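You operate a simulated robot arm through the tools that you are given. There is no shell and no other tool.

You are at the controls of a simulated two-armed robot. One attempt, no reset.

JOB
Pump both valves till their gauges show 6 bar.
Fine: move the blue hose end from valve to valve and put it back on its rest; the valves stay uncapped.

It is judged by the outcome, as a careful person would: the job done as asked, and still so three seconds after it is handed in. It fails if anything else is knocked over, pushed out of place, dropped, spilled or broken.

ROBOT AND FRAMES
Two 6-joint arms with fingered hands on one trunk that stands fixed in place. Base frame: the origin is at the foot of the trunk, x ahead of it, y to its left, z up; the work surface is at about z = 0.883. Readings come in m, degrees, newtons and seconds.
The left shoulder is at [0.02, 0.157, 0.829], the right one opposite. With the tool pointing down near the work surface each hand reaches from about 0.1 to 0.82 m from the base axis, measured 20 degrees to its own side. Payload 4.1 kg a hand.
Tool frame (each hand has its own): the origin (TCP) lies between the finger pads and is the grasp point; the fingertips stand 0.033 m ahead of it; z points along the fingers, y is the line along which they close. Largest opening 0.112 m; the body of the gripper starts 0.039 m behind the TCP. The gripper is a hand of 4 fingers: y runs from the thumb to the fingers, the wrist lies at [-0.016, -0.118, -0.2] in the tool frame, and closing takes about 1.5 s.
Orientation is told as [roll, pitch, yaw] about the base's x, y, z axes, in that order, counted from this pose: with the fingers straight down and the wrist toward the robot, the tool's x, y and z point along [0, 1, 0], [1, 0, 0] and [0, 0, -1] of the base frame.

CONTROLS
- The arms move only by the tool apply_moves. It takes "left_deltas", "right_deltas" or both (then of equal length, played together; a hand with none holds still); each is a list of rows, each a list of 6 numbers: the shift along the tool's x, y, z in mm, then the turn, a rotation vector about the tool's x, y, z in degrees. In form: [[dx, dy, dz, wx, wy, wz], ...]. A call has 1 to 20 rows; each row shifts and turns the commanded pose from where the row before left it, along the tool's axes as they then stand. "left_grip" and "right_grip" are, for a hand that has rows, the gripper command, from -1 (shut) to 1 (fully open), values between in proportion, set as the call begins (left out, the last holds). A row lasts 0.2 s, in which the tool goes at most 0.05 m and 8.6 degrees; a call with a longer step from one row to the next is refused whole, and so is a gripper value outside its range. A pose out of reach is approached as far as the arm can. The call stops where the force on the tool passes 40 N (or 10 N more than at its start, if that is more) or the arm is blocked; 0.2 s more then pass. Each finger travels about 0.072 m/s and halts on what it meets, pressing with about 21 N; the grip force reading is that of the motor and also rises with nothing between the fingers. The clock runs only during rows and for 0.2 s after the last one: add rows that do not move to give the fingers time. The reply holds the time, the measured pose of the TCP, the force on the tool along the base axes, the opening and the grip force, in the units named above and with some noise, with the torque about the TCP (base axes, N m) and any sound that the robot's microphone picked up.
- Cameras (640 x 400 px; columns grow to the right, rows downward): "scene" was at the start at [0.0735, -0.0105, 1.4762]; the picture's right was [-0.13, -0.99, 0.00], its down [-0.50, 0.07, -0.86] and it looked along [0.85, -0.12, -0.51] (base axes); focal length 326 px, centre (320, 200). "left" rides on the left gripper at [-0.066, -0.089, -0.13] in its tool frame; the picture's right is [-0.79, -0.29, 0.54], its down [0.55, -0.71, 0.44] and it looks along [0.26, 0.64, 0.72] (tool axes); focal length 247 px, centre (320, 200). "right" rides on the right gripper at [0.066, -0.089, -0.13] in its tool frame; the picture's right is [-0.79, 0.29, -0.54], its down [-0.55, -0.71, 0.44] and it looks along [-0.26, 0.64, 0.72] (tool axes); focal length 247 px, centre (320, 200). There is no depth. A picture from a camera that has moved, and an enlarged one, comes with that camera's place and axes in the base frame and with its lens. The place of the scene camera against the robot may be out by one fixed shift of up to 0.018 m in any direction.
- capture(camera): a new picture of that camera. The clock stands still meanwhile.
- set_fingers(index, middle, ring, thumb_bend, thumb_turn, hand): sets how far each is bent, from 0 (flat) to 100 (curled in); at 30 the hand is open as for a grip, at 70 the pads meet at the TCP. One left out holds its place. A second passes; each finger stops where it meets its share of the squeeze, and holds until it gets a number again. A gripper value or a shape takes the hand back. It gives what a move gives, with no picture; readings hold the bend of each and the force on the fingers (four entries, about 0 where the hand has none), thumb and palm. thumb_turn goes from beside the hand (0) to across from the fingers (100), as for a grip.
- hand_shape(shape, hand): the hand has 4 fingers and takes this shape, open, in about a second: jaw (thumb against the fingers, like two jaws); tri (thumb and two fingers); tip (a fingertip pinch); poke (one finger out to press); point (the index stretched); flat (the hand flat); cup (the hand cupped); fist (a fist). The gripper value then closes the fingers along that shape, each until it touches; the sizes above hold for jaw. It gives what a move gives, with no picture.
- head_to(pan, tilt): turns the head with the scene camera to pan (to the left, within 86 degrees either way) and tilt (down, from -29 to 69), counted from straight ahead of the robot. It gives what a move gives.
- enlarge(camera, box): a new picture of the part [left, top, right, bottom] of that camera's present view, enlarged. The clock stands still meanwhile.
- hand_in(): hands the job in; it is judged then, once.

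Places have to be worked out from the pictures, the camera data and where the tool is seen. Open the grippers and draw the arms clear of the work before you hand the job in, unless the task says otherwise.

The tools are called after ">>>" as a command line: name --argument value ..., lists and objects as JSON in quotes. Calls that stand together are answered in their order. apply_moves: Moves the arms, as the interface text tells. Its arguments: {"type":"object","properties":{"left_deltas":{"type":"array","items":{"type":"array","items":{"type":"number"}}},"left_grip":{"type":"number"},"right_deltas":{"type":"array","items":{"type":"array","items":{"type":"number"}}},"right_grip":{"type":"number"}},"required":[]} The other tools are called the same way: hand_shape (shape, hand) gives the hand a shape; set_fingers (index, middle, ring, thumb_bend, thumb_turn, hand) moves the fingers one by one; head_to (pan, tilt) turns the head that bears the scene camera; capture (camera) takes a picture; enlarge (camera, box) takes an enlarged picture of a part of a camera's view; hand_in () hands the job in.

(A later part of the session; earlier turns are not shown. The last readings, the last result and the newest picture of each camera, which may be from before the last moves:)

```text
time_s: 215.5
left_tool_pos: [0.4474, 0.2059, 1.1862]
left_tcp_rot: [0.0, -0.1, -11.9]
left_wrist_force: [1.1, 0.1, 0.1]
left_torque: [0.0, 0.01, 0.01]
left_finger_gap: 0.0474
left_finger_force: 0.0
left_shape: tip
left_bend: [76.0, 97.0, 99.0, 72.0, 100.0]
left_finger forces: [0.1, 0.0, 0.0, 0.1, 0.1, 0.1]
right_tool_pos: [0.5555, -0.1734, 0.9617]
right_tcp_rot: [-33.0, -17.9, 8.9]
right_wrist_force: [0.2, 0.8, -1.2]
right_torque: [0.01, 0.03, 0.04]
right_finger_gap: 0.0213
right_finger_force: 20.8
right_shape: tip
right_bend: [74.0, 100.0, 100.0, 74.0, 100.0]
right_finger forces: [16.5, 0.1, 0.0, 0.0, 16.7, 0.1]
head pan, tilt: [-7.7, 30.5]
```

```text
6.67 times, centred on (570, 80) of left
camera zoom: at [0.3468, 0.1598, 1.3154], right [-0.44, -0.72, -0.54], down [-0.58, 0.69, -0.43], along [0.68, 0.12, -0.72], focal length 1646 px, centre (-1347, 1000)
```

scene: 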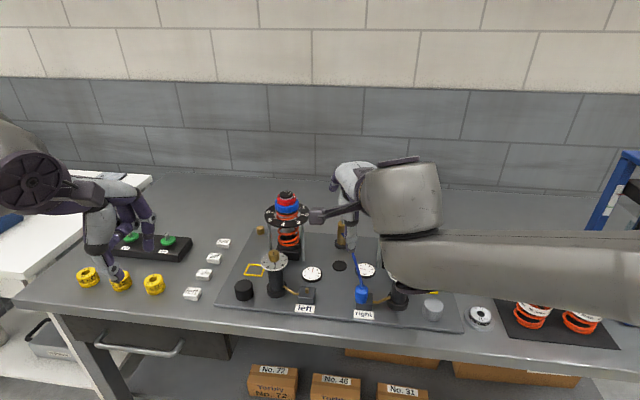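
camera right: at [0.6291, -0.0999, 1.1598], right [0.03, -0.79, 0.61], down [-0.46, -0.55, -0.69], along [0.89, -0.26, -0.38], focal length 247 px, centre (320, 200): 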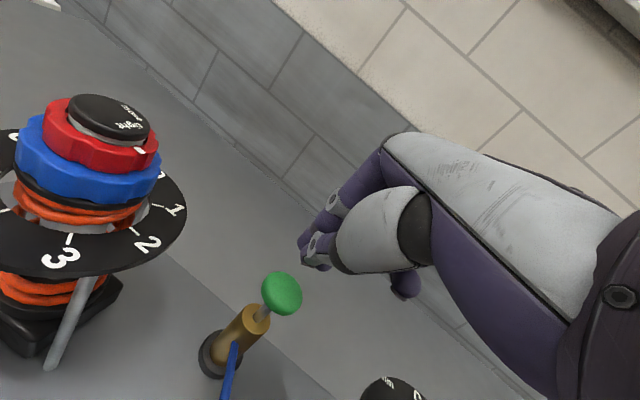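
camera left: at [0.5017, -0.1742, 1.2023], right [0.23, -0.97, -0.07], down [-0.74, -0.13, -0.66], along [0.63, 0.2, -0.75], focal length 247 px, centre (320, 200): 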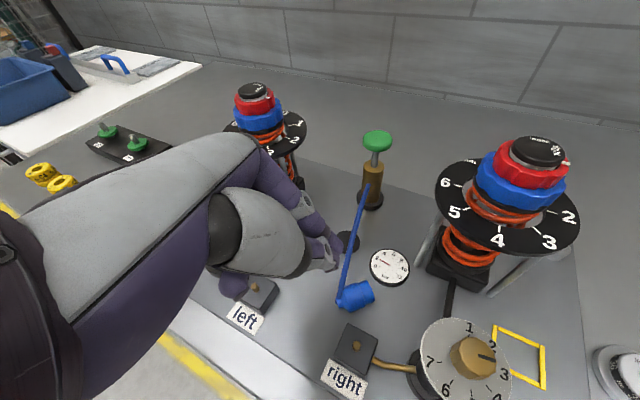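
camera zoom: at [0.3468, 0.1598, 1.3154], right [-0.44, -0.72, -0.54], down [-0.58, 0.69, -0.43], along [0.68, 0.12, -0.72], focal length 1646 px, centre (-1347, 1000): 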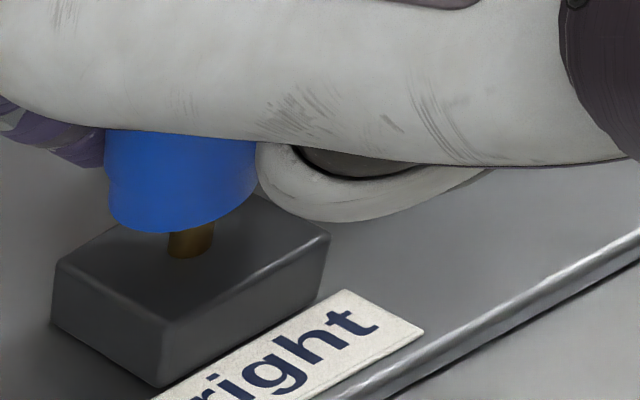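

Only about (1.4, 2.1) mm off now. I correct that and lower 12 mm, checking the alignment.

>>> apply_moves --right_deltas '[[-1.8, -1.6, 0.6, 0, 0, 0], [2.06, -1.23, 3.2, 0, 0, 0], [2.06, -1.23, 3.2, 0, 0, 0], [2.06, -1.23, 3.2, 0, 0, 0], [0, 0, 0, 0, 0, 0]]'

>>> enlarge --camera "right" --box '[200, 180, 350, 310]'

>>> enlarge --camera "left" --box '[535, 50, 605, 110]'

```text
time_s: 216.7
left_tool_pos: [0.449, 0.2067, 1.1861]
left_tcp_rot: [-0.1, 0.0, -11.9]
left_wrist_force: [-0.6, 0.3, -1.0]
left_torque: [-0.03, -0.02, 0.02]
left_finger_gap: 0.0474
left_finger_force: 0.1
left_shape: tip
left_bend: [76.0, 97.0, 99.0, 72.0, 100.0]
left_finger forces: [0.0, 0.0, 0.1, 0.1, 0.0, 0.0]
right_tool_pos: [0.5536, -0.1754, 0.9489]
right_tcp_rot: [-32.9, -17.9, 8.8]
right_wrist_force: [0.6, -0.1, -0.1]
right_torque: [0.01, 0.02, 0.0]
right_finger_gap: 0.0213
right_finger_force: 21.1
right_shape: tip
right_bend: [74.0, 100.0, 100.0, 74.0, 100.0]
right_finger forces: [16.6, 0.1, 0.0, 0.1, 16.6, 0.0]
head pan, tilt: [-7.7, 30.5]
```

```text
3.08 times, centred on (275, 245) of right
camera zoom: at [0.4291, -0.0667, 0.9907], right [0.06, -0.37, 0.93], down [-0.54, -0.79, -0.28], along [0.84, -0.48, -0.25], focal length 760 px, centre (458, 62)
```

zoom: 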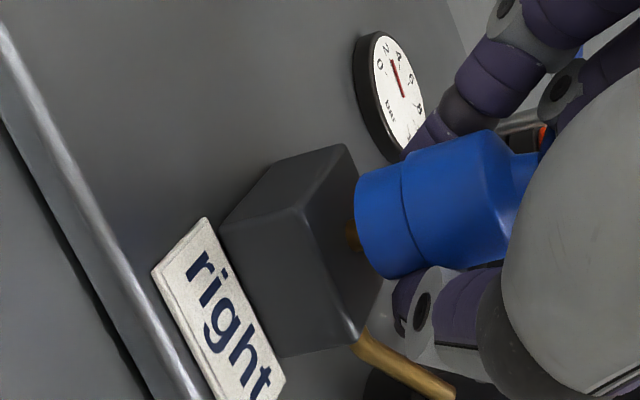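

```text
6.67 times, centred on (570, 80) of left
camera zoom: at [0.3468, 0.1598, 1.3154], right [-0.44, -0.72, -0.54], down [-0.58, 0.69, -0.43], along [0.68, 0.12, -0.72], focal length 1646 px, centre (-1347, 1000)
```

zoom: 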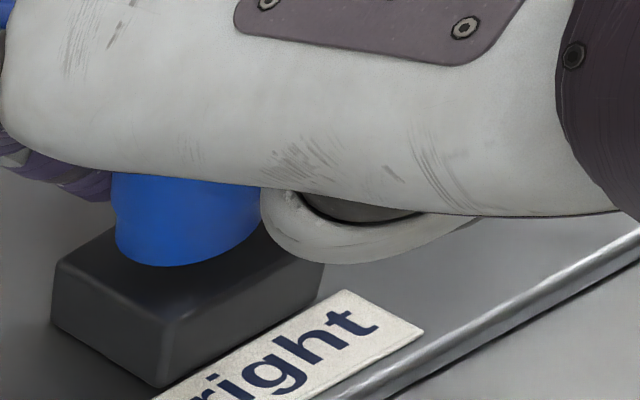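

Aligned in both views. I lower the rest in small steps to seat it.

>>> apply_moves --right_deltas '[[2.06, -1.23, 3.2, 0, 0, 0], [0, 0, 0, 0, 0, 0]]'

>>> apply_moves --right_deltas '[[1.03, -0.62, 1.6, 0, 0, 0], [0, 0, 0, 0, 0, 0]]'

>>> apply_moves --right_deltas '[[0.77, -0.46, 1.2, 0, 0, 0], [0, 0, 0, 0, 0, 0]]'

```text
time_s: 217.3
left_tool_pos: [0.4486, 0.2059, 1.1838]
left_tcp_rot: [0.0, -0.1, -11.9]
left_wrist_force: [0.8, 0.0, -0.1]
left_torque: [0.0, 0.02, -0.01]
left_finger_gap: 0.0474
left_finger_force: 0.1
left_shape: tip
left_bend: [76.0, 97.0, 99.0, 72.0, 100.0]
left_finger forces: [0.0, 0.1, 0.1, 0.1, 0.0, 0.0]
right_tool_pos: [0.5534, -0.1741, 0.9448]
right_tcp_rot: [-32.8, -17.8, 8.8]
right_wrist_force: [0.2, 0.2, 0.0]
right_torque: [-0.02, 0.02, 0.02]
right_finger_gap: 0.0209
right_finger_force: 21.0
right_shape: tip
right_bend: [74.0, 100.0, 100.0, 74.0, 100.0]
right_finger forces: [16.6, 0.1, 0.0, 0.0, 16.5, 0.1]
head pan, tilt: [-7.7, 30.5]
```

```text
time_s: 217.9
left_tool_pos: [0.4466, 0.2062, 1.1857]
left_tcp_rot: [0.0, 0.0, -11.9]
left_wrist_force: [0.2, -0.7, -0.3]
left_torque: [0.01, 0.0, 0.0]
left_finger_gap: 0.0475
left_finger_force: 0.1
left_shape: tip
left_bend: [76.0, 97.0, 99.0, 72.0, 100.0]
left_finger forces: [0.0, 0.0, 0.0, 0.1, 0.0, 0.1]
right_tool_pos: [0.5529, -0.1746, 0.9426]
right_tcp_rot: [-33.0, -17.8, 8.8]
right_wrist_force: [-0.5, -0.3, 0.0]
right_torque: [0.0, 0.01, -0.01]
right_finger_gap: 0.0212
right_finger_force: 20.6
right_shape: tip
right_bend: [74.0, 100.0, 100.0, 74.0, 100.0]
right_finger forces: [16.5, 0.1, 0.1, 0.0, 16.6, 0.0]
head pan, tilt: [-7.7, 30.5]
```

```text
time_s: 218.5
left_tool_pos: [0.4478, 0.2066, 1.185]
left_tcp_rot: [0.0, 0.0, -11.9]
left_wrist_force: [-0.9, -0.2, 0.5]
left_torque: [0.01, 0.01, 0.03]
left_finger_gap: 0.0474
left_finger_force: 0.0
left_shape: tip
left_bend: [76.0, 97.0, 99.0, 72.0, 100.0]
left_finger forces: [0.1, 0.1, 0.0, 0.0, 0.0, 0.1]
right_tool_pos: [0.5544, -0.1743, 0.941]
right_tcp_rot: [-32.9, -17.9, 8.9]
right_wrist_force: [-0.4, -0.1, 1.8]
right_torque: [-0.01, -0.02, -0.05]
right_finger_gap: 0.0211
right_finger_force: 20.5
right_shape: tip
right_bend: [74.0, 100.0, 100.0, 74.0, 100.0]
right_finger forces: [16.7, 0.0, 0.0, 0.0, 17.3, 0.1]
head pan, tilt: [-7.7, 30.5]
```

Contact. I press 1.5 mm more, then open the pinch (this time the index hardly needs to move) and check.

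>>> apply_moves --right_deltas '[[0.77, -0.46, 1.2, 0, 0, 0], [0, 0, 0, 0, 0, 0]]'

>>> apply_moves --right_deltas '[[0, 0, 0, 0, 0, 0], [0, 0, 0, 0, 0, 0], [0, 0, 0, 0, 0, 0], [0, 0, 0, 0, 0, 0]]' --right_grip 0.0

>>> enlarge --camera "right" --box '[200, 160, 400, 330]'

>>> enlarge --camera "left" --box '[535, 50, 605, 110]'

```text
time_s: 219.1
left_tool_pos: [0.4471, 0.206, 1.1857]
left_tcp_rot: [-0.1, -0.1, -11.9]
left_wrist_force: [0.5, 0.0, 0.1]
left_torque: [0.01, 0.02, -0.01]
left_finger_gap: 0.0472
left_finger_force: 0.1
left_shape: tip
left_bend: [76.0, 97.0, 99.0, 72.0, 100.0]
left_finger forces: [0.1, 0.1, 0.0, 0.1, 0.0, 0.1]
right_tool_pos: [0.5532, -0.1759, 0.9409]
right_tcp_rot: [-33.0, -18.0, 9.0]
right_wrist_force: [-0.6, 0.8, 5.8]
right_torque: [0.02, -0.02, -0.04]
right_finger_gap: 0.021
right_finger_force: 21.2
right_shape: tip
right_bend: [74.0, 100.0, 100.0, 75.0, 100.0]
right_finger forces: [17.1, 0.0, 0.0, 0.1, 19.6, 0.1]
head pan, tilt: [-7.7, 30.5]
```

```text
time_s: 220.1
left_tool_pos: [0.449, 0.2062, 1.1848]
left_tcp_rot: [0.0, 0.0, -11.9]
left_wrist_force: [0.5, 0.0, -0.7]
left_torque: [0.01, 0.02, 0.0]
left_finger_gap: 0.0476
left_finger_force: 0.1
left_shape: tip
left_bend: [76.0, 97.0, 99.0, 72.0, 100.0]
left_finger forces: [0.1, 0.0, 0.0, 0.0, 0.1, 0.0]
right_tool_pos: [0.554, -0.175, 0.9415]
right_tcp_rot: [-32.9, -18.0, 9.0]
right_wrist_force: [4.2, 0.9, 15.0]
right_torque: [-0.24, 0.06, 0.03]
right_finger_gap: 0.0498
right_finger_force: 0.0
right_shape: tip
right_bend: [76.0, 97.0, 99.0, 76.0, 100.0]
right_finger forces: [0.0, 0.0, 0.1, 0.0, 15.6, 0.2]
head pan, tilt: [-7.7, 30.5]
```

```text
2.35 times, centred on (300, 245) of right
camera zoom: at [0.4291, -0.0662, 0.9825], right [0.06, -0.37, 0.93], down [-0.54, -0.79, -0.28], along [0.84, -0.48, -0.24], focal length 581 px, centre (367, 94)
```

zoom: 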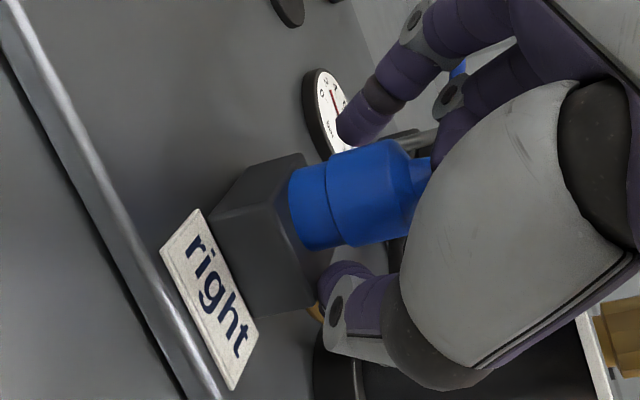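

```text
6.67 times, centred on (570, 80) of left
camera zoom: at [0.3466, 0.16, 1.3154], right [-0.44, -0.72, -0.54], down [-0.58, 0.69, -0.43], along [0.68, 0.12, -0.72], focal length 1646 px, centre (-1347, 1000)
```

zoom: 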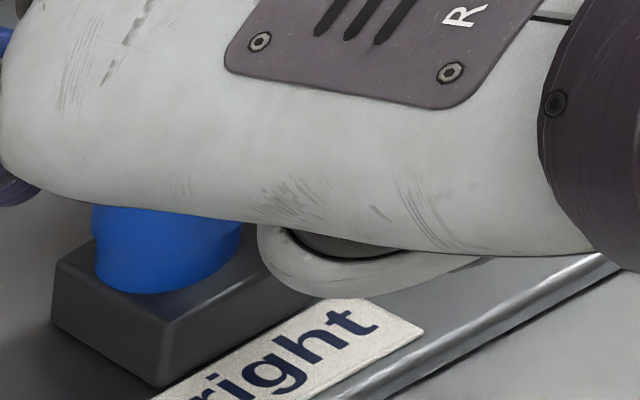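

The hose end stayed within about 3.5 mm of the nub. I relieve the thumb by rising 3 mm, shift 3 mm to free the index, and back out along the fingers slowly.

>>> apply_moves --right_deltas '[[-1.55, 0.92, -2.4, 0, 0, 0], [0, 3, 0, 0, 0, 0], [0, 0, -6, 0, 0, 0], [0, 0, -8, 0, 0, 0]]'

>>> enlarge --camera "right" --box '[200, 160, 400, 330]'

>>> enlarge --camera "left" --box '[535, 50, 605, 110]'

```text
time_s: 221.1
left_tool_pos: [0.448, 0.2052, 1.1855]
left_tcp_rot: [-0.1, 0.0, -11.9]
left_wrist_force: [0.1, -0.2, -0.7]
left_torque: [-0.03, 0.02, 0.02]
left_finger_gap: 0.0473
left_finger_force: 0.0
left_shape: tip
left_bend: [76.0, 97.0, 99.0, 72.0, 100.0]
left_finger forces: [0.1, 0.0, 0.0, 0.0, 0.0, 0.0]
right_tool_pos: [0.5515, -0.1674, 0.9558]
right_tcp_rot: [-32.9, -17.7, 8.8]
right_wrist_force: [1.5, -0.7, -0.5]
right_torque: [0.01, 0.01, -0.03]
right_finger_gap: 0.0561
right_finger_force: 0.0
right_shape: tip
right_bend: [76.0, 97.0, 99.0, 70.0, 100.0]
right_finger forces: [0.0, 0.0, 0.1, 0.1, 0.0, 0.1]
head pan, tilt: [-7.7, 30.5]
```

```text
2.35 times, centred on (300, 245) of right
camera zoom: at [0.4269, -0.0589, 0.9968], right [0.06, -0.37, 0.93], down [-0.54, -0.79, -0.28], along [0.84, -0.48, -0.25], focal length 581 px, centre (367, 94)
```

zoom: 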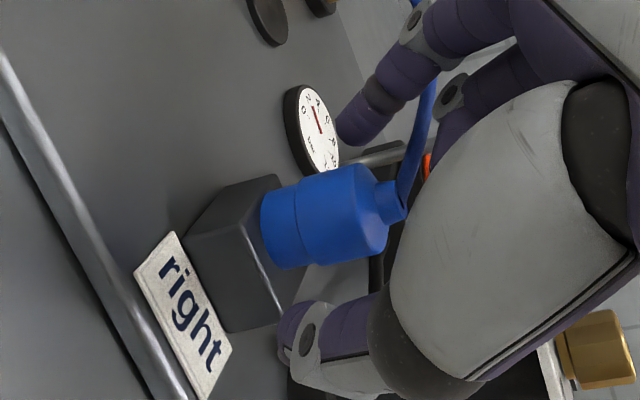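

```text
6.67 times, centred on (570, 80) of left
camera zoom: at [0.3468, 0.1598, 1.3154], right [-0.44, -0.72, -0.54], down [-0.58, 0.69, -0.43], along [0.68, 0.12, -0.72], focal length 1646 px, centre (-1347, 1000)
```

zoom: 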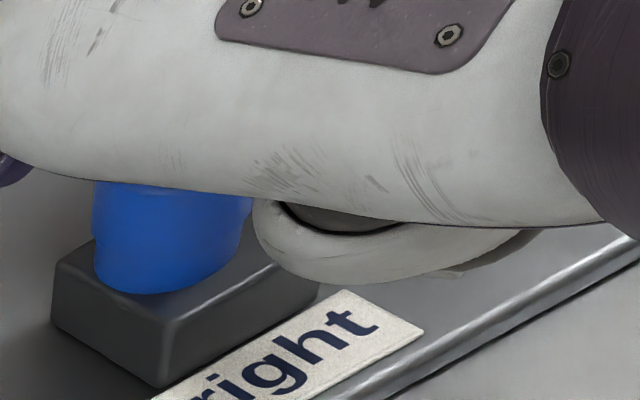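

The hose end is undisturbed this time. I retreat fully and turn the hand to the pressing pose.

>>> apply_moves --right_deltas '[[0, 0, -15, 0, 0, 0], [0, 0, -20, 0, 0, 0], [0, 0, -20, 0, 0, 0], [-16.5, 9.8, -25.6, 0, 0, 0], [-16.5, 9.8, -25.6, 0, 0, 0], [-16.5, 9.8, -25.6, 0, 0, 0], [-16.5, 9.8, -25.6, 0, 0, 0], [-16.5, 9.8, -25.6, 0, 0, 0], [0, 0, 0, 0, 8.2, 0], [0, 0, 0, 0, 8.2, 0], [0, 0, 0, 0, 8.2, 0], [0, 0, 0, 0, 8.3, 0], [0, 0, 0, -7.1, 0, 0], [0, 0, 0, 0, -1.88, 4.03], [0, 0, 0, 0, -1.88, 4.03]]'

>>> hand_shape --hand "right" --shape "tri"

>>> enlarge --camera "left" --box '[535, 50, 605, 110]'

>>> enlarge --camera "scene" --box '[340, 270, 390, 315]'

```text
time_s: 224.3
left_tool_pos: [0.4489, 0.2069, 1.1861]
left_tcp_rot: [0.0, -0.1, -11.9]
left_wrist_force: [1.0, -0.1, -0.7]
left_torque: [0.0, 0.02, -0.01]
left_finger_gap: 0.0477
left_finger_force: 0.1
left_shape: tip
left_bend: [76.0, 97.0, 99.0, 72.0, 100.0]
left_finger forces: [0.0, 0.0, 0.1, 0.1, 0.1, 0.0]
right_tool_pos: [0.5331, -0.139, 1.1604]
right_tcp_rot: [0.1, -25.0, -0.2]
right_wrist_force: [0.6, 0.4, 0.0]
right_torque: [-0.02, 0.0, 0.01]
right_finger_gap: 0.056
right_finger_force: 0.1
right_shape: tip
right_bend: [76.0, 97.0, 99.0, 70.0, 100.0]
right_finger forces: [0.0, 0.0, 0.0, 0.0, 0.1, 0.0]
head pan, tilt: [-7.7, 30.5]
```

```text
time_s: 225.2
left_tool_pos: [0.4483, 0.2058, 1.185]
left_tcp_rot: [0.0, 0.1, -11.9]
left_wrist_force: [0.0, 0.7, -0.3]
left_torque: [0.02, 0.01, -0.03]
left_finger_gap: 0.0474
left_finger_force: 0.0
left_shape: tip
left_bend: [76.0, 97.0, 99.0, 72.0, 100.0]
left_finger forces: [0.0, 0.0, 0.0, 0.0, 0.0, 0.0]
right_tool_pos: [0.5331, -0.1396, 1.1594]
right_tcp_rot: [0.0, -25.0, 0.0]
right_wrist_force: [-0.1, 0.0, -0.2]
right_torque: [0.0, 0.01, -0.01]
right_finger_gap: 0.1119
right_finger_force: 0.0
right_shape: tri
right_bend: [30.0, 30.0, 99.0, 30.0, 98.0]
right_finger forces: [0.1, 0.0, 0.1, 0.1, 0.0, 0.1]
head pan, tilt: [-7.7, 30.5]
```

```text
6.67 times, centred on (570, 80) of left
camera zoom: at [0.3468, 0.1598, 1.3154], right [-0.44, -0.72, -0.54], down [-0.58, 0.69, -0.43], along [0.68, 0.12, -0.72], focal length 1646 px, centre (-1347, 1000)
```

zoom: 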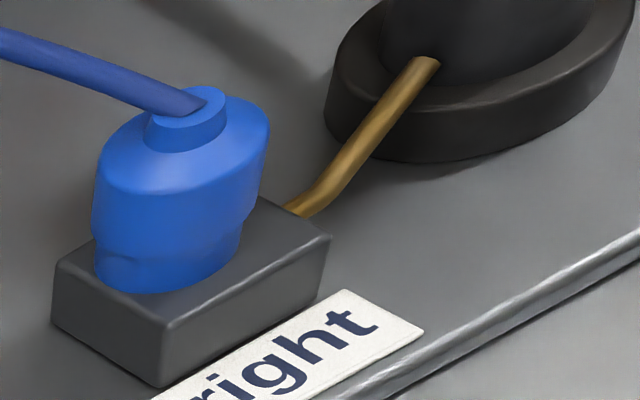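

```text
8.89 times, centred on (365, 292) of scene
camera zoom: at [0.0735, -0.0105, 1.4762], right [-0.13, -0.99, 0.0], down [-0.5, 0.07, -0.86], along [0.85, -0.12, -0.51], focal length 2899 px, centre (-80, -622)
```

zoom: 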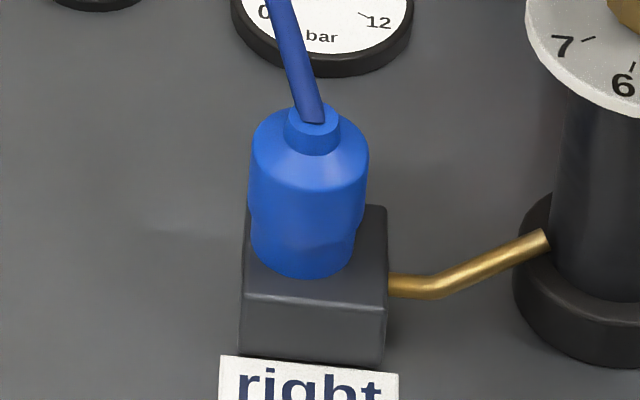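

Now the hose end is within about 3–4 mm of the nub in both views. I test it with the pump.

>>> apply_moves --right_deltas '[[-3.8, 23.4, 28.5, 0, 0, 0], [-3.8, 23.4, 28.5, 0, 0, 0], [-3.8, 23.4, 28.5, 0, 0, 0], [-3.8, 23.4, 28.5, 0, 0, 0], [-3.8, 23.4, 28.5, 0, 0, 0], [-3.8, 23.4, 28.5, 0, 0, 0], [-3.8, 23.4, 28.5, 0, 0, 0], [0, 0, 0, 0, 0, 0]]' --right_grip -1

>>> apply_moves --right_deltas '[[0, -1.69, 3.63, 0, 0, 0], [0, -1.69, 3.63, 0, 0, 0], [0, 0, 0, 0, 0, 0]]'

>>> enlarge --camera "right" --box '[220, 180, 400, 320]'

>>> enlarge --camera "left" --box '[490, 40, 550, 85]'

```text
time_s: 227.0
left_tool_pos: [0.4473, 0.2051, 1.1845]
left_tcp_rot: [0.1, 0.0, -11.8]
left_wrist_force: [-0.7, -0.3, 0.3]
left_torque: [0.0, -0.02, 0.01]
left_finger_gap: 0.0475
left_finger_force: 0.0
left_shape: tip
left_bend: [76.0, 97.0, 99.0, 72.0, 100.0]
left_finger forces: [0.0, 0.1, 0.0, 0.1, 0.1, 0.0]
right_tool_pos: [0.7664, -0.1687, 1.049]
right_tcp_rot: [0.0, -25.0, -0.1]
right_wrist_force: [0.0, -0.8, 0.5]
right_torque: [0.02, 0.0, -0.02]
right_finger_gap: 0.0
right_finger_force: 21.1
right_shape: tri
right_bend: [70.0, 70.0, 100.0, 49.0, 100.0]
right_finger forces: [0.0, 0.0, 0.0, 0.1, 0.0, 0.0]
head pan, tilt: [-7.7, 30.5]
```

```text
time_s: 227.8
left_tool_pos: [0.4486, 0.2057, 1.1847]
left_tcp_rot: [0.0, 0.0, -11.9]
left_wrist_force: [0.3, -0.4, 0.9]
left_torque: [0.01, -0.01, 0.04]
left_finger_gap: 0.0472
left_finger_force: 0.1
left_shape: tip
left_bend: [76.0, 97.0, 99.0, 72.0, 100.0]
left_finger forces: [0.0, 0.1, 0.0, 0.0, 0.0, 0.1]
right_tool_pos: [0.7651, -0.1674, 1.0394]
right_tcp_rot: [0.0, -25.1, -0.1]
right_wrist_force: [0.3, -1.3, 3.4]
right_torque: [0.0, -0.04, 0.01]
right_finger_gap: 0.0001
right_finger_force: 21.6
right_shape: tri
right_bend: [70.0, 70.0, 100.0, 49.0, 100.0]
right_finger forces: [0.0, 0.0, 0.0, 0.0, 0.0, 0.0]
head pan, tilt: [-7.7, 30.5]
```

```text
2.86 times, centred on (310, 250) of right
camera zoom: at [0.6307, -0.1012, 1.119], right [0.03, -0.79, 0.61], down [-0.46, -0.55, -0.69], along [0.89, -0.26, -0.38], focal length 706 px, centre (349, 57)
```

zoom: 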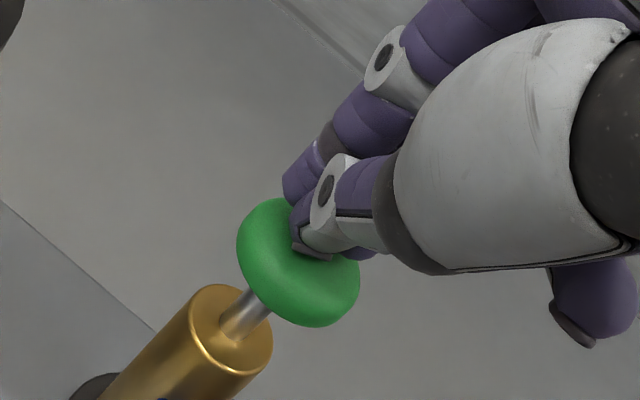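

```text
8.89 times, centred on (520, 62) of left
camera zoom: at [0.3467, 0.1598, 1.3154], right [-0.44, -0.72, -0.54], down [-0.58, 0.69, -0.43], along [0.68, 0.12, -0.72], focal length 2195 px, centre (-1458, 1422)
```

zoom: 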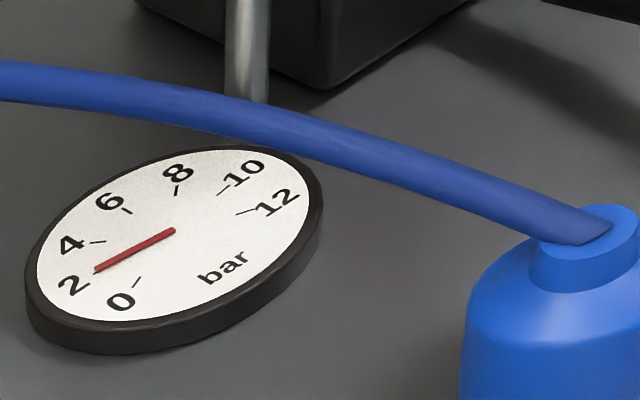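

I press another 8 mm and read the gauge.

>>> apply_moves --right_deltas '[[0, -1.69, 3.63, 0, 0, 0], [0, -1.69, 3.63, 0, 0, 0], [0, 0, 0, 0, 0, 0]]'

>>> enlarge --camera "left" --box '[490, 40, 550, 85]'

```text
time_s: 228.6
left_tool_pos: [0.4483, 0.2062, 1.1851]
left_tcp_rot: [0.0, 0.0, -12.0]
left_wrist_force: [0.3, 0.3, 0.8]
left_torque: [0.03, -0.02, -0.02]
left_finger_gap: 0.0477
left_finger_force: 0.0
left_shape: tip
left_bend: [76.0, 97.0, 99.0, 72.0, 100.0]
left_finger forces: [0.0, 0.0, 0.1, 0.1, 0.1, 0.0]
right_tool_pos: [0.7647, -0.1679, 1.0314]
right_tcp_rot: [0.0, -25.0, 0.0]
right_wrist_force: [-0.5, 0.3, 5.0]
right_torque: [0.01, 0.01, -0.02]
right_finger_gap: 0.0002
right_finger_force: 21.2
right_shape: tri
right_bend: [70.0, 70.0, 100.0, 49.0, 100.0]
right_finger forces: [0.0, 0.0, 0.0, 0.0, 0.0, 0.0]
head pan, tilt: [-7.7, 30.5]
```

```text
8.89 times, centred on (520, 62) of left
camera zoom: at [0.3466, 0.1598, 1.3155], right [-0.44, -0.72, -0.54], down [-0.58, 0.69, -0.43], along [0.68, 0.12, -0.72], focal length 2195 px, centre (-1458, 1422)
```

zoom: 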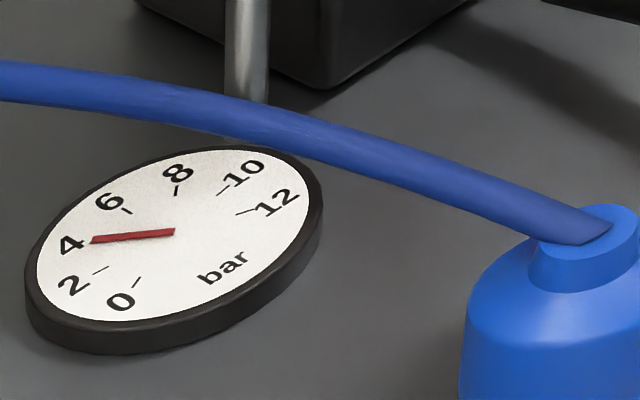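

The gauge jumped to 4: the connection works and each stroke adds 2 bar. I let the knob up fully and check before the second stroke.

>>> apply_moves --right_deltas '[[0, 1.69, -3.63, 0, 0, 0], [0, 1.69, -3.63, 0, 0, 0], [0, 1.69, -3.63, 0, 0, 0], [0, 1.69, -3.63, 0, 0, 0], [0, 1.69, -3.63, 0, 0, 0], [0, 1.69, -3.63, 0, 0, 0], [0, 0, 0, 0, 0, 0]]'

>>> enlarge --camera "left" --box '[490, 40, 550, 85]'

>>> enlarge --camera "right" --box '[220, 180, 400, 320]'

```text
time_s: 230.2
left_tool_pos: [0.4484, 0.2049, 1.1853]
left_tcp_rot: [0.0, -0.1, -11.9]
left_wrist_force: [1.0, -0.1, 1.4]
left_torque: [-0.02, 0.01, 0.02]
left_finger_gap: 0.0476
left_finger_force: 0.1
left_shape: tip
left_bend: [76.0, 97.0, 99.0, 72.0, 100.0]
left_finger forces: [0.0, 0.0, 0.0, 0.0, 0.0, 0.0]
right_tool_pos: [0.7656, -0.1666, 1.0555]
right_tcp_rot: [0.0, -24.8, -0.1]
right_wrist_force: [0.1, 0.6, -0.7]
right_torque: [-0.01, 0.0, 0.0]
right_finger_gap: 0.0
right_finger_force: 20.7
right_shape: tri
right_bend: [70.0, 70.0, 100.0, 49.0, 100.0]
right_finger forces: [0.0, 0.0, 0.0, 0.0, 0.0, 0.1]
head pan, tilt: [-7.7, 30.5]
```

```text
8.89 times, centred on (520, 62) of left
camera zoom: at [0.3468, 0.1598, 1.3154], right [-0.44, -0.72, -0.54], down [-0.58, 0.69, -0.43], along [0.68, 0.12, -0.72], focal length 2195 px, centre (-1458, 1422)
```

zoom: 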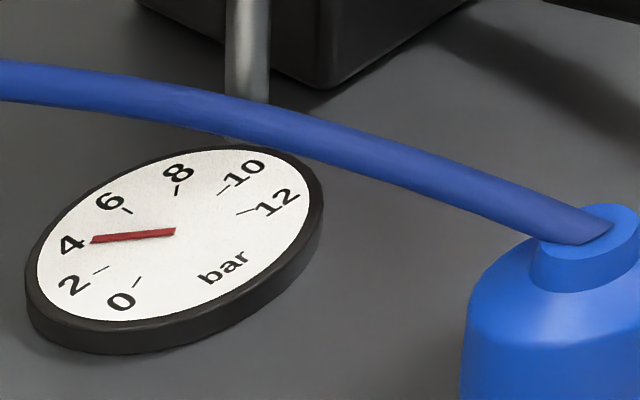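

```text
2.86 times, centred on (310, 250) of right
camera zoom: at [0.6307, -0.1, 1.1346], right [0.03, -0.79, 0.61], down [-0.46, -0.55, -0.69], along [0.89, -0.26, -0.38], focal length 706 px, centre (349, 57)
```

zoom: 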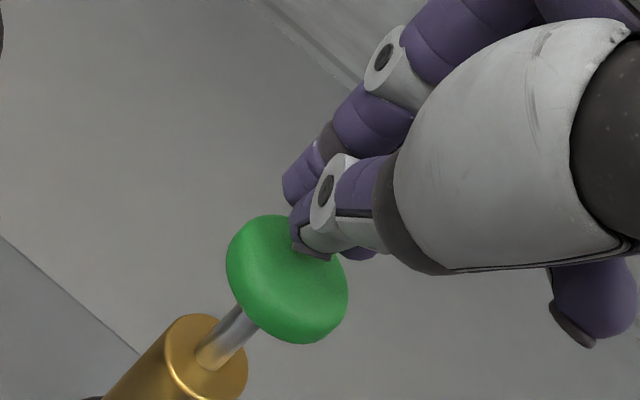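

The gauge holds at 4 and the knob is fully up. I make the second stroke to the same depth.

>>> apply_moves --right_deltas '[[0, -1.69, 3.63, 0, 0, 0], [0, -1.69, 3.63, 0, 0, 0], [0, -1.69, 3.63, 0, 0, 0], [0, -1.69, 3.63, 0, 0, 0], [0, -1.69, 3.63, 0, 0, 0], [0, -1.69, 3.63, 0, 0, 0], [0, 0, 0, 0, 0, 0]]'

>>> enlarge --camera "left" --box '[490, 40, 550, 85]'

```text
time_s: 231.8
left_tool_pos: [0.4481, 0.207, 1.1855]
left_tcp_rot: [0.0, -0.1, -12.0]
left_wrist_force: [0.2, -0.6, 0.3]
left_torque: [0.0, -0.01, 0.0]
left_finger_gap: 0.0474
left_finger_force: 0.1
left_shape: tip
left_bend: [76.0, 97.0, 99.0, 72.0, 100.0]
left_finger forces: [0.1, 0.0, 0.0, 0.0, 0.1, 0.1]
right_tool_pos: [0.7651, -0.166, 1.0322]
right_tcp_rot: [0.1, -25.0, 0.0]
right_wrist_force: [0.6, 0.7, 4.5]
right_torque: [0.04, -0.05, -0.01]
right_finger_gap: 0.0001
right_finger_force: 21.3
right_shape: tri
right_bend: [70.0, 70.0, 100.0, 49.0, 100.0]
right_finger forces: [0.1, 0.1, 0.0, 0.0, 0.0, 0.0]
head pan, tilt: [-7.7, 30.5]
```

```text
8.89 times, centred on (520, 62) of left
camera zoom: at [0.3467, 0.1599, 1.3154], right [-0.44, -0.72, -0.54], down [-0.58, 0.69, -0.43], along [0.68, 0.12, -0.72], focal length 2195 px, centre (-1458, 1422)
```

zoom: 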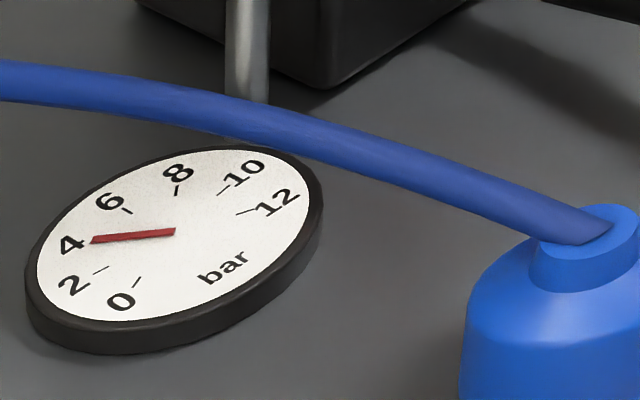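

Still 4 — just short of the trigger depth. I press 2 mm further.

>>> apply_moves --right_deltas '[[0, -0.85, 1.81, 0, 0, 0], [0, 0, 0, 0, 0, 0]]'

>>> enlarge --camera "left" --box '[490, 40, 550, 85]'

```text
time_s: 232.4
left_tool_pos: [0.4475, 0.2059, 1.1849]
left_tcp_rot: [0.0, -0.1, -12.0]
left_wrist_force: [0.1, 0.8, 0.0]
left_torque: [-0.02, -0.05, 0.01]
left_finger_gap: 0.0475
left_finger_force: 0.1
left_shape: tip
left_bend: [76.0, 97.0, 99.0, 72.0, 100.0]
left_finger forces: [0.0, 0.0, 0.0, 0.0, 0.0, 0.1]
right_tool_pos: [0.7665, -0.1671, 1.0296]
right_tcp_rot: [0.0, -25.0, 0.0]
right_wrist_force: [0.4, -0.5, 5.2]
right_torque: [0.04, -0.02, 0.03]
right_finger_gap: 0.0
right_finger_force: 21.0
right_shape: tri
right_bend: [70.0, 70.0, 100.0, 49.0, 100.0]
right_finger forces: [0.0, 0.0, 0.0, 0.1, 0.0, 0.0]
head pan, tilt: [-7.7, 30.5]
```

```text
8.89 times, centred on (520, 62) of left
camera zoom: at [0.3466, 0.1599, 1.3154], right [-0.44, -0.72, -0.54], down [-0.58, 0.69, -0.43], along [0.68, 0.12, -0.72], focal length 2195 px, centre (-1458, 1422)
```

zoom: 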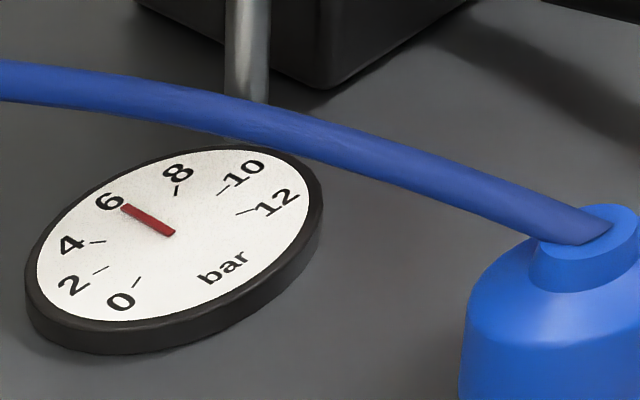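

The right gauge now shows 6. I lift off the knob straight away and check both gauges.

>>> apply_moves --right_deltas '[[0, 1.69, -3.63, 0, 0, 0], [0, 3.4, -7.2, 0, 0, 0], [0, 3.4, -7.2, 0, 0, 0], [0, 3.4, -7.2, 0, 0, 0], [0, 6, -14, 0, 0, 0], [0, 6, -14, 0, 0, 0]]'

>>> enlarge --camera "left" --box '[490, 40, 550, 85]'

>>> enlarge --camera "left" --box '[430, 90, 500, 145]'

```text
time_s: 233.8
left_tool_pos: [0.4473, 0.2053, 1.1858]
left_tcp_rot: [0.1, 0.0, -11.9]
left_wrist_force: [-0.2, -0.1, -0.7]
left_torque: [0.02, -0.01, 0.01]
left_finger_gap: 0.0474
left_finger_force: 0.0
left_shape: tip
left_bend: [76.0, 97.0, 99.0, 72.0, 100.0]
left_finger forces: [0.0, 0.0, 0.1, 0.0, 0.1, 0.0]
right_tool_pos: [0.7645, -0.1659, 1.0888]
right_tcp_rot: [0.0, -25.0, 0.0]
right_wrist_force: [0.3, 0.3, -0.2]
right_torque: [0.01, -0.01, 0.03]
right_finger_gap: 0.0001
right_finger_force: 20.6
right_shape: tri
right_bend: [70.0, 70.0, 100.0, 49.0, 100.0]
right_finger forces: [0.0, 0.0, 0.0, 0.0, 0.1, 0.0]
head pan, tilt: [-7.7, 30.5]
```

```text
8.89 times, centred on (520, 62) of left
camera zoom: at [0.3469, 0.1598, 1.3154], right [-0.44, -0.72, -0.54], down [-0.58, 0.69, -0.43], along [0.68, 0.12, -0.72], focal length 2195 px, centre (-1458, 1422)
```

zoom: 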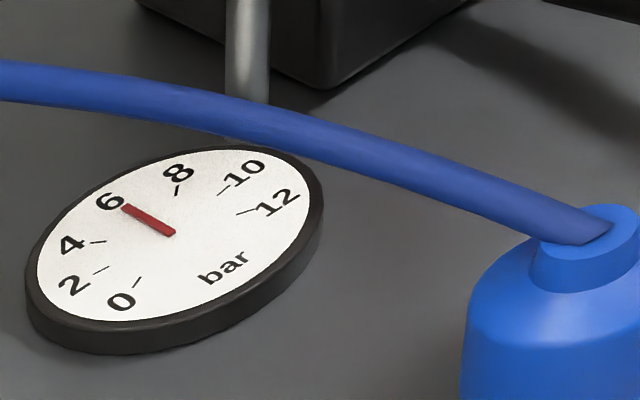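

```text
7.27 times, centred on (465, 118) of left
camera zoom: at [0.3469, 0.1598, 1.3154], right [-0.44, -0.72, -0.54], down [-0.58, 0.69, -0.43], along [0.68, 0.12, -0.72], focal length 1796 px, centre (-734, 800)
```

zoom: 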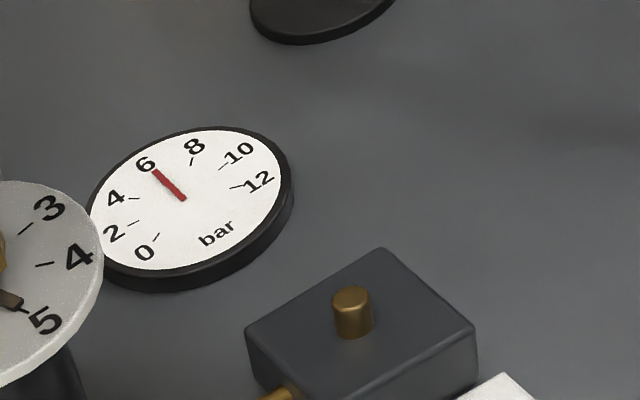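

Both gauges hold at 6 bar. Now I bring the hose end back to its rest: the right hand withdraws from the pump and takes its pinch pose.

>>> apply_moves --right_deltas '[[0, 12.7, -27.2, 0, 0, 0], [3.8, -25.7, -23.1, 0, 0, 0], [3.8, -25.7, -23.1, 0, 0, 0], [3.8, -25.7, -23.1, 0, 0, 0], [3.8, -25.7, -23.1, 0, 0, 0], [3.8, -25.7, -23.1, 0, 0, 0], [3.8, -25.7, -23.1, 0, 0, 0], [3.8, -25.7, -23.1, 0, 0, 0]]'

>>> hand_shape --hand "right" --shape "tip"

>>> apply_moves --right_deltas '[[0, 0, 0, 8.3, 0, 0], [0, 0, 0, 8.3, 0, 0], [0, 0, 0, 8.4, 0, 0], [0, 0, 0, 0, -7.48, 0], [0, 0, 0, 0, -7.48, 0], [0, 0, 0, 0, -7.48, 0], [0, 0, 0, 0, -7.48, 0], [0, 0, 0, 0, -7.48, 0], [0, 0, 0, -5.44, 0, 4.16], [0, 0, 0, -5.44, 0, 4.16], [0, 0, 0, -2.95, 1.18, -3.86], [0, 0, 0, -2.95, 1.18, -3.86]]' --right_grip 0.05

>>> enlarge --camera "right" --box '[60, 160, 300, 340]'

```text
time_s: 235.6
left_tool_pos: [0.4485, 0.2054, 1.1857]
left_tcp_rot: [0.0, 0.0, -11.9]
left_wrist_force: [0.7, 0.0, -0.6]
left_torque: [-0.01, 0.01, 0.0]
left_finger_gap: 0.0477
left_finger_force: 0.0
left_shape: tip
left_bend: [76.0, 97.0, 99.0, 72.0, 100.0]
left_finger forces: [0.0, 0.1, 0.1, 0.0, 0.0, 0.0]
right_tool_pos: [0.5343, -0.1404, 1.1876]
right_tcp_rot: [-0.1, -24.9, 0.0]
right_wrist_force: [0.2, 0.7, -0.1]
right_torque: [-0.02, 0.0, -0.02]
right_finger_gap: 0.0001
right_finger_force: 20.6
right_shape: tri
right_bend: [70.0, 70.0, 100.0, 49.0, 100.0]
right_finger forces: [0.0, 0.0, 0.1, 0.0, 0.0, 0.0]
head pan, tilt: [-7.7, 30.5]
```

```text
time_s: 236.5
left_tool_pos: [0.4486, 0.2071, 1.1856]
left_tcp_rot: [0.0, 0.0, -11.9]
left_wrist_force: [-0.8, 0.3, 0.8]
left_torque: [-0.01, -0.01, 0.03]
left_finger_gap: 0.0479
left_finger_force: 0.1
left_shape: tip
left_bend: [76.0, 97.0, 99.0, 72.0, 100.0]
left_finger forces: [0.0, 0.0, 0.0, 0.0, 0.0, 0.0]
right_tool_pos: [0.5336, -0.1414, 1.1878]
right_tcp_rot: [0.0, -25.0, 0.0]
right_wrist_force: [0.6, 0.1, -0.1]
right_torque: [-0.04, 0.0, -0.02]
right_finger_gap: 0.1115
right_finger_force: 0.1
right_shape: tip
right_bend: [31.0, 97.0, 99.0, 30.0, 98.0]
right_finger forces: [0.1, 0.0, 0.0, 0.0, 0.0, 0.1]
head pan, tilt: [-7.7, 30.5]
```

```text
time_s: 239.1
left_tool_pos: [0.4487, 0.2065, 1.1859]
left_tcp_rot: [0.1, 0.0, -11.9]
left_wrist_force: [-0.4, 0.3, -0.5]
left_torque: [-0.01, 0.01, 0.02]
left_finger_gap: 0.0476
left_finger_force: 0.0
left_shape: tip
left_bend: [76.0, 97.0, 99.0, 72.0, 100.0]
left_finger forces: [0.1, 0.0, 0.1, 0.0, 0.1, 0.0]
right_tool_pos: [0.5347, -0.1395, 1.1896]
right_tcp_rot: [-37.4, -13.7, 10.1]
right_wrist_force: [0.6, -0.5, 0.4]
right_torque: [-0.02, 0.02, -0.01]
right_finger_gap: 0.0594
right_finger_force: 0.0
right_shape: tip
right_bend: [75.0, 97.0, 99.0, 69.0, 100.0]
right_finger forces: [0.1, 0.0, 0.1, 0.1, 0.0, 0.1]
head pan, tilt: [-7.7, 30.5]
```

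```text
2.22 times, centred on (180, 250) of right
camera zoom: at [0.4115, -0.0273, 1.2278], right [0.12, -0.29, 0.95], down [-0.55, -0.81, -0.18], along [0.82, -0.51, -0.25], focal length 549 px, centre (631, 89)
```

zoom: 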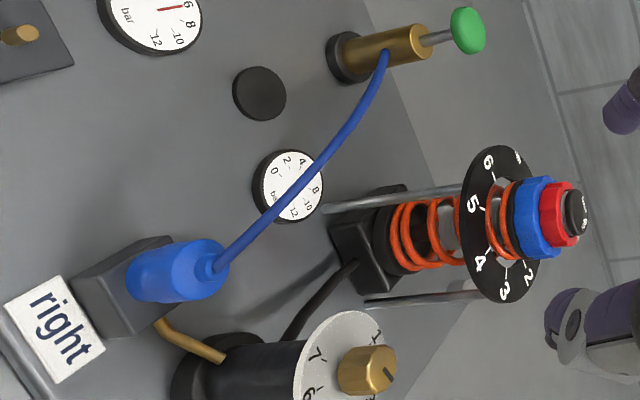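

I descend to the approach line and advance 58 mm toward the hose end.

>>> apply_moves --right_deltas '[[24.2, -7.6, 26.3, 0, 0, 0], [24.2, -7.6, 26.3, 0, 0, 0], [24.2, -7.6, 26.3, 0, 0, 0], [24.2, -7.6, 26.3, 0, 0, 0], [24.2, -7.6, 26.3, 0, 0, 0], [0, 0, 20, 0, 0, 0], [0, 0, 20, 0, 0, 0], [0, 0, 18, 0, 0, 0], [0, 0, 0, 0, 0, 0]]'

>>> enlarge --camera "right" --box '[200, 160, 400, 330]'

```text
time_s: 241.1
left_tool_pos: [0.4489, 0.2061, 1.1851]
left_tcp_rot: [-0.1, 0.0, -11.9]
left_wrist_force: [0.1, 0.1, 0.0]
left_torque: [0.02, 0.0, -0.05]
left_finger_gap: 0.0474
left_finger_force: 0.0
left_shape: tip
left_bend: [76.0, 97.0, 99.0, 72.0, 100.0]
left_finger forces: [0.1, 0.0, 0.0, 0.0, 0.1, 0.1]
right_tool_pos: [0.5529, -0.1556, 0.9611]
right_tcp_rot: [-37.5, -13.6, 10.0]
right_wrist_force: [0.5, 0.5, -0.5]
right_torque: [0.02, 0.03, -0.02]
right_finger_gap: 0.0591
right_finger_force: 0.1
right_shape: tip
right_bend: [75.0, 97.0, 99.0, 69.0, 100.0]
right_finger forces: [0.0, 0.1, 0.1, 0.1, 0.0, 0.0]
head pan, tilt: [-7.7, 30.5]
```

```text
2.35 times, centred on (300, 245) of right
camera zoom: at [0.4308, -0.0437, 1.0007], right [0.12, -0.29, 0.95], down [-0.56, -0.81, -0.18], along [0.82, -0.51, -0.25], focal length 581 px, centre (367, 94)
```

zoom: 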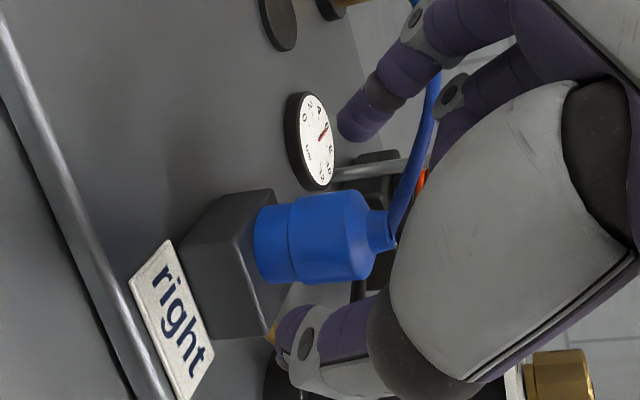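

The hose end is at (0.561, -0.176), well centred for the grip. I advance the last 23 mm.

>>> apply_moves --right_deltas '[[0, 0, 8, 0, 0, 0], [0, 0, 8, 0, 0, 0], [0, 0, 7, 0, 0, 0], [0, 0, 0, 0, 0, 0]]'

>>> enlarge --camera "right" --box '[200, 160, 400, 330]'

```text
time_s: 242.1
left_tool_pos: [0.4485, 0.2056, 1.185]
left_tcp_rot: [0.0, 0.1, -11.9]
left_wrist_force: [-0.4, 0.2, 0.3]
left_torque: [-0.01, 0.0, -0.04]
left_finger_gap: 0.0475
left_finger_force: 0.1
left_shape: tip
left_bend: [76.0, 97.0, 99.0, 72.0, 100.0]
left_finger forces: [0.0, 0.0, 0.0, 0.1, 0.1, 0.1]
right_tool_pos: [0.5587, -0.1687, 0.9435]
right_tcp_rot: [-37.3, -13.6, 10.0]
right_wrist_force: [-0.7, 1.0, 1.7]
right_torque: [0.02, 0.02, -0.04]
right_finger_gap: 0.0594
right_finger_force: 0.1
right_shape: tip
right_bend: [75.0, 97.0, 99.0, 69.0, 100.0]
right_finger forces: [0.0, 0.0, 0.0, 0.0, 1.4, 0.1]
head pan, tilt: [-7.7, 30.5]
```

```text
2.35 times, centred on (300, 245) of right
camera zoom: at [0.437, -0.0565, 0.9831], right [0.12, -0.29, 0.95], down [-0.56, -0.81, -0.18], along [0.82, -0.51, -0.25], focal length 581 px, centre (367, 94)
```

zoom: 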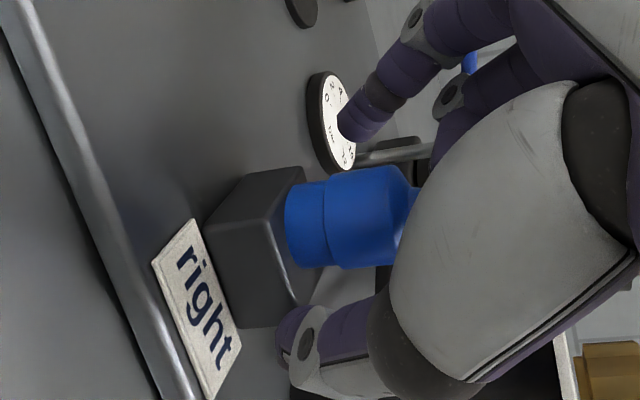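

Position matches the last good grip. I close the pinch.

>>> apply_moves --right_deltas '[[0, 0, 0, 0, 0, 0], [0, 0, 0, 0, 0, 0], [0, 0, 0, 0, 0, 0], [0, 0, 0, 0, 0, 0], [0, 0, 0, 0, 0, 0], [0, 0, 0, 0, 0, 0]]' --right_grip -1

>>> enlarge --camera "right" --box '[200, 160, 400, 330]'

```text
time_s: 243.5
left_tool_pos: [0.4473, 0.2059, 1.1858]
left_tcp_rot: [0.0, 0.1, -12.0]
left_wrist_force: [0.1, 0.2, -0.3]
left_torque: [0.0, -0.03, 0.01]
left_finger_gap: 0.0474
left_finger_force: 0.1
left_shape: tip
left_bend: [76.0, 97.0, 99.0, 72.0, 100.0]
left_finger forces: [0.2, 0.1, 0.1, 0.0, 0.0, 0.0]
right_tool_pos: [0.5591, -0.1687, 0.9437]
right_tcp_rot: [-37.5, -13.6, 10.0]
right_wrist_force: [0.0, -0.7, -0.9]
right_torque: [-0.01, 0.0, -0.04]
right_finger_gap: 0.0197
right_finger_force: 20.5
right_shape: tip
right_bend: [70.0, 100.0, 100.0, 69.0, 100.0]
right_finger forces: [18.3, 0.0, 0.0, 0.0, 19.0, 0.0]
head pan, tilt: [-7.7, 30.5]
```

```text
2.35 times, centred on (300, 245) of right
camera zoom: at [0.4371, -0.0566, 0.9832], right [0.12, -0.29, 0.95], down [-0.56, -0.81, -0.18], along [0.82, -0.51, -0.25], focal length 581 px, centre (367, 94)
```

zoom: 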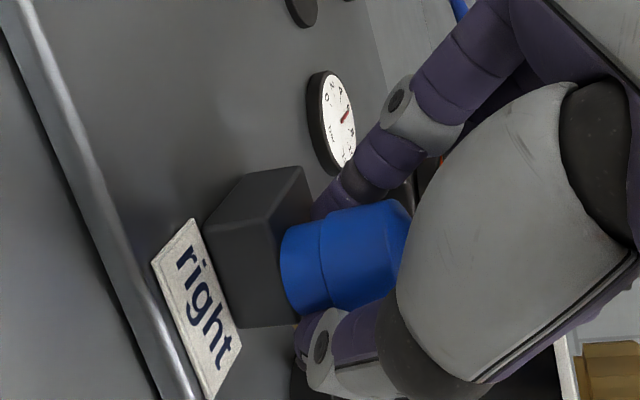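

Firm grip (18–19 N). I lift 40 mm off the valve and level its lean.

>>> apply_moves --right_deltas '[[-3.55, 1.41, -4.63, 0, 0, 0], [-7.1, 2.8, -9.25, 0, 0, 0], [-13, 5.2, -17, 0, 0, 0], [0, 0, 0, -2.7, 4.2, 3.4], [0, 0, 0, 0, 0, 0]]'

>>> enlarge --camera "right" --box '[180, 160, 400, 340]'

>>> enlarge --camera "left" --box '[500, 20, 620, 120]'

```text
time_s: 244.7
left_tool_pos: [0.4478, 0.2056, 1.1852]
left_tcp_rot: [0.0, -0.1, -11.9]
left_wrist_force: [-0.7, 0.0, 0.1]
left_torque: [-0.04, -0.01, -0.03]
left_finger_gap: 0.0472
left_finger_force: 0.1
left_shape: tip
left_bend: [76.0, 97.0, 99.0, 72.0, 100.0]
left_finger forces: [0.0, 0.0, 0.0, 0.0, 0.0, 0.0]
right_tool_pos: [0.5588, -0.1692, 0.9841]
right_tcp_rot: [-32.8, -17.8, 8.7]
right_wrist_force: [0.3, 0.0, -1.2]
right_torque: [0.03, -0.02, -0.02]
right_finger_gap: 0.0199
right_finger_force: 20.5
right_shape: tip
right_bend: [70.0, 100.0, 100.0, 69.0, 100.0]
right_finger forces: [18.3, 0.0, 0.0, 0.0, 19.1, 0.1]
head pan, tilt: [-7.7, 30.5]
```

```text
2.22 times, centred on (290, 250) of right
camera zoom: at [0.4348, -0.0606, 1.026], right [0.06, -0.37, 0.93], down [-0.54, -0.79, -0.28], along [0.84, -0.49, -0.25], focal length 549 px, centre (387, 89)
```

zoom: 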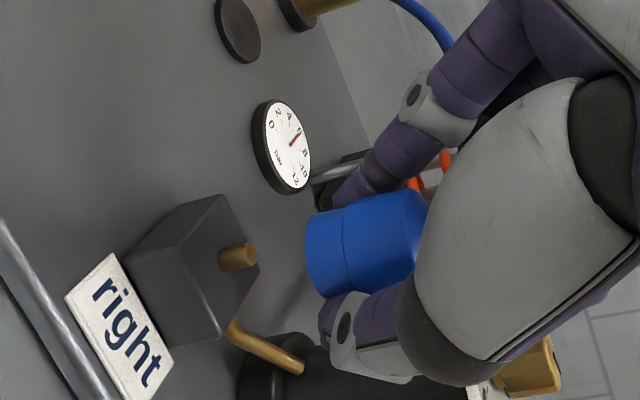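

```text
4.00 times, centred on (560, 70) of left
camera zoom: at [0.3468, 0.1598, 1.3154], right [-0.44, -0.72, -0.54], down [-0.58, 0.69, -0.43], along [0.68, 0.12, -0.72], focal length 988 px, centre (-640, 720)
```

zoom: 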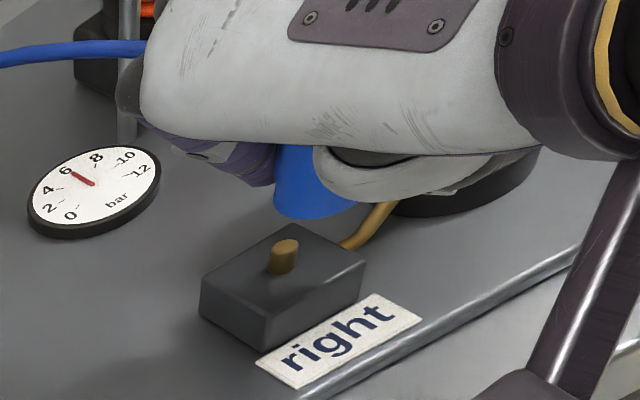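

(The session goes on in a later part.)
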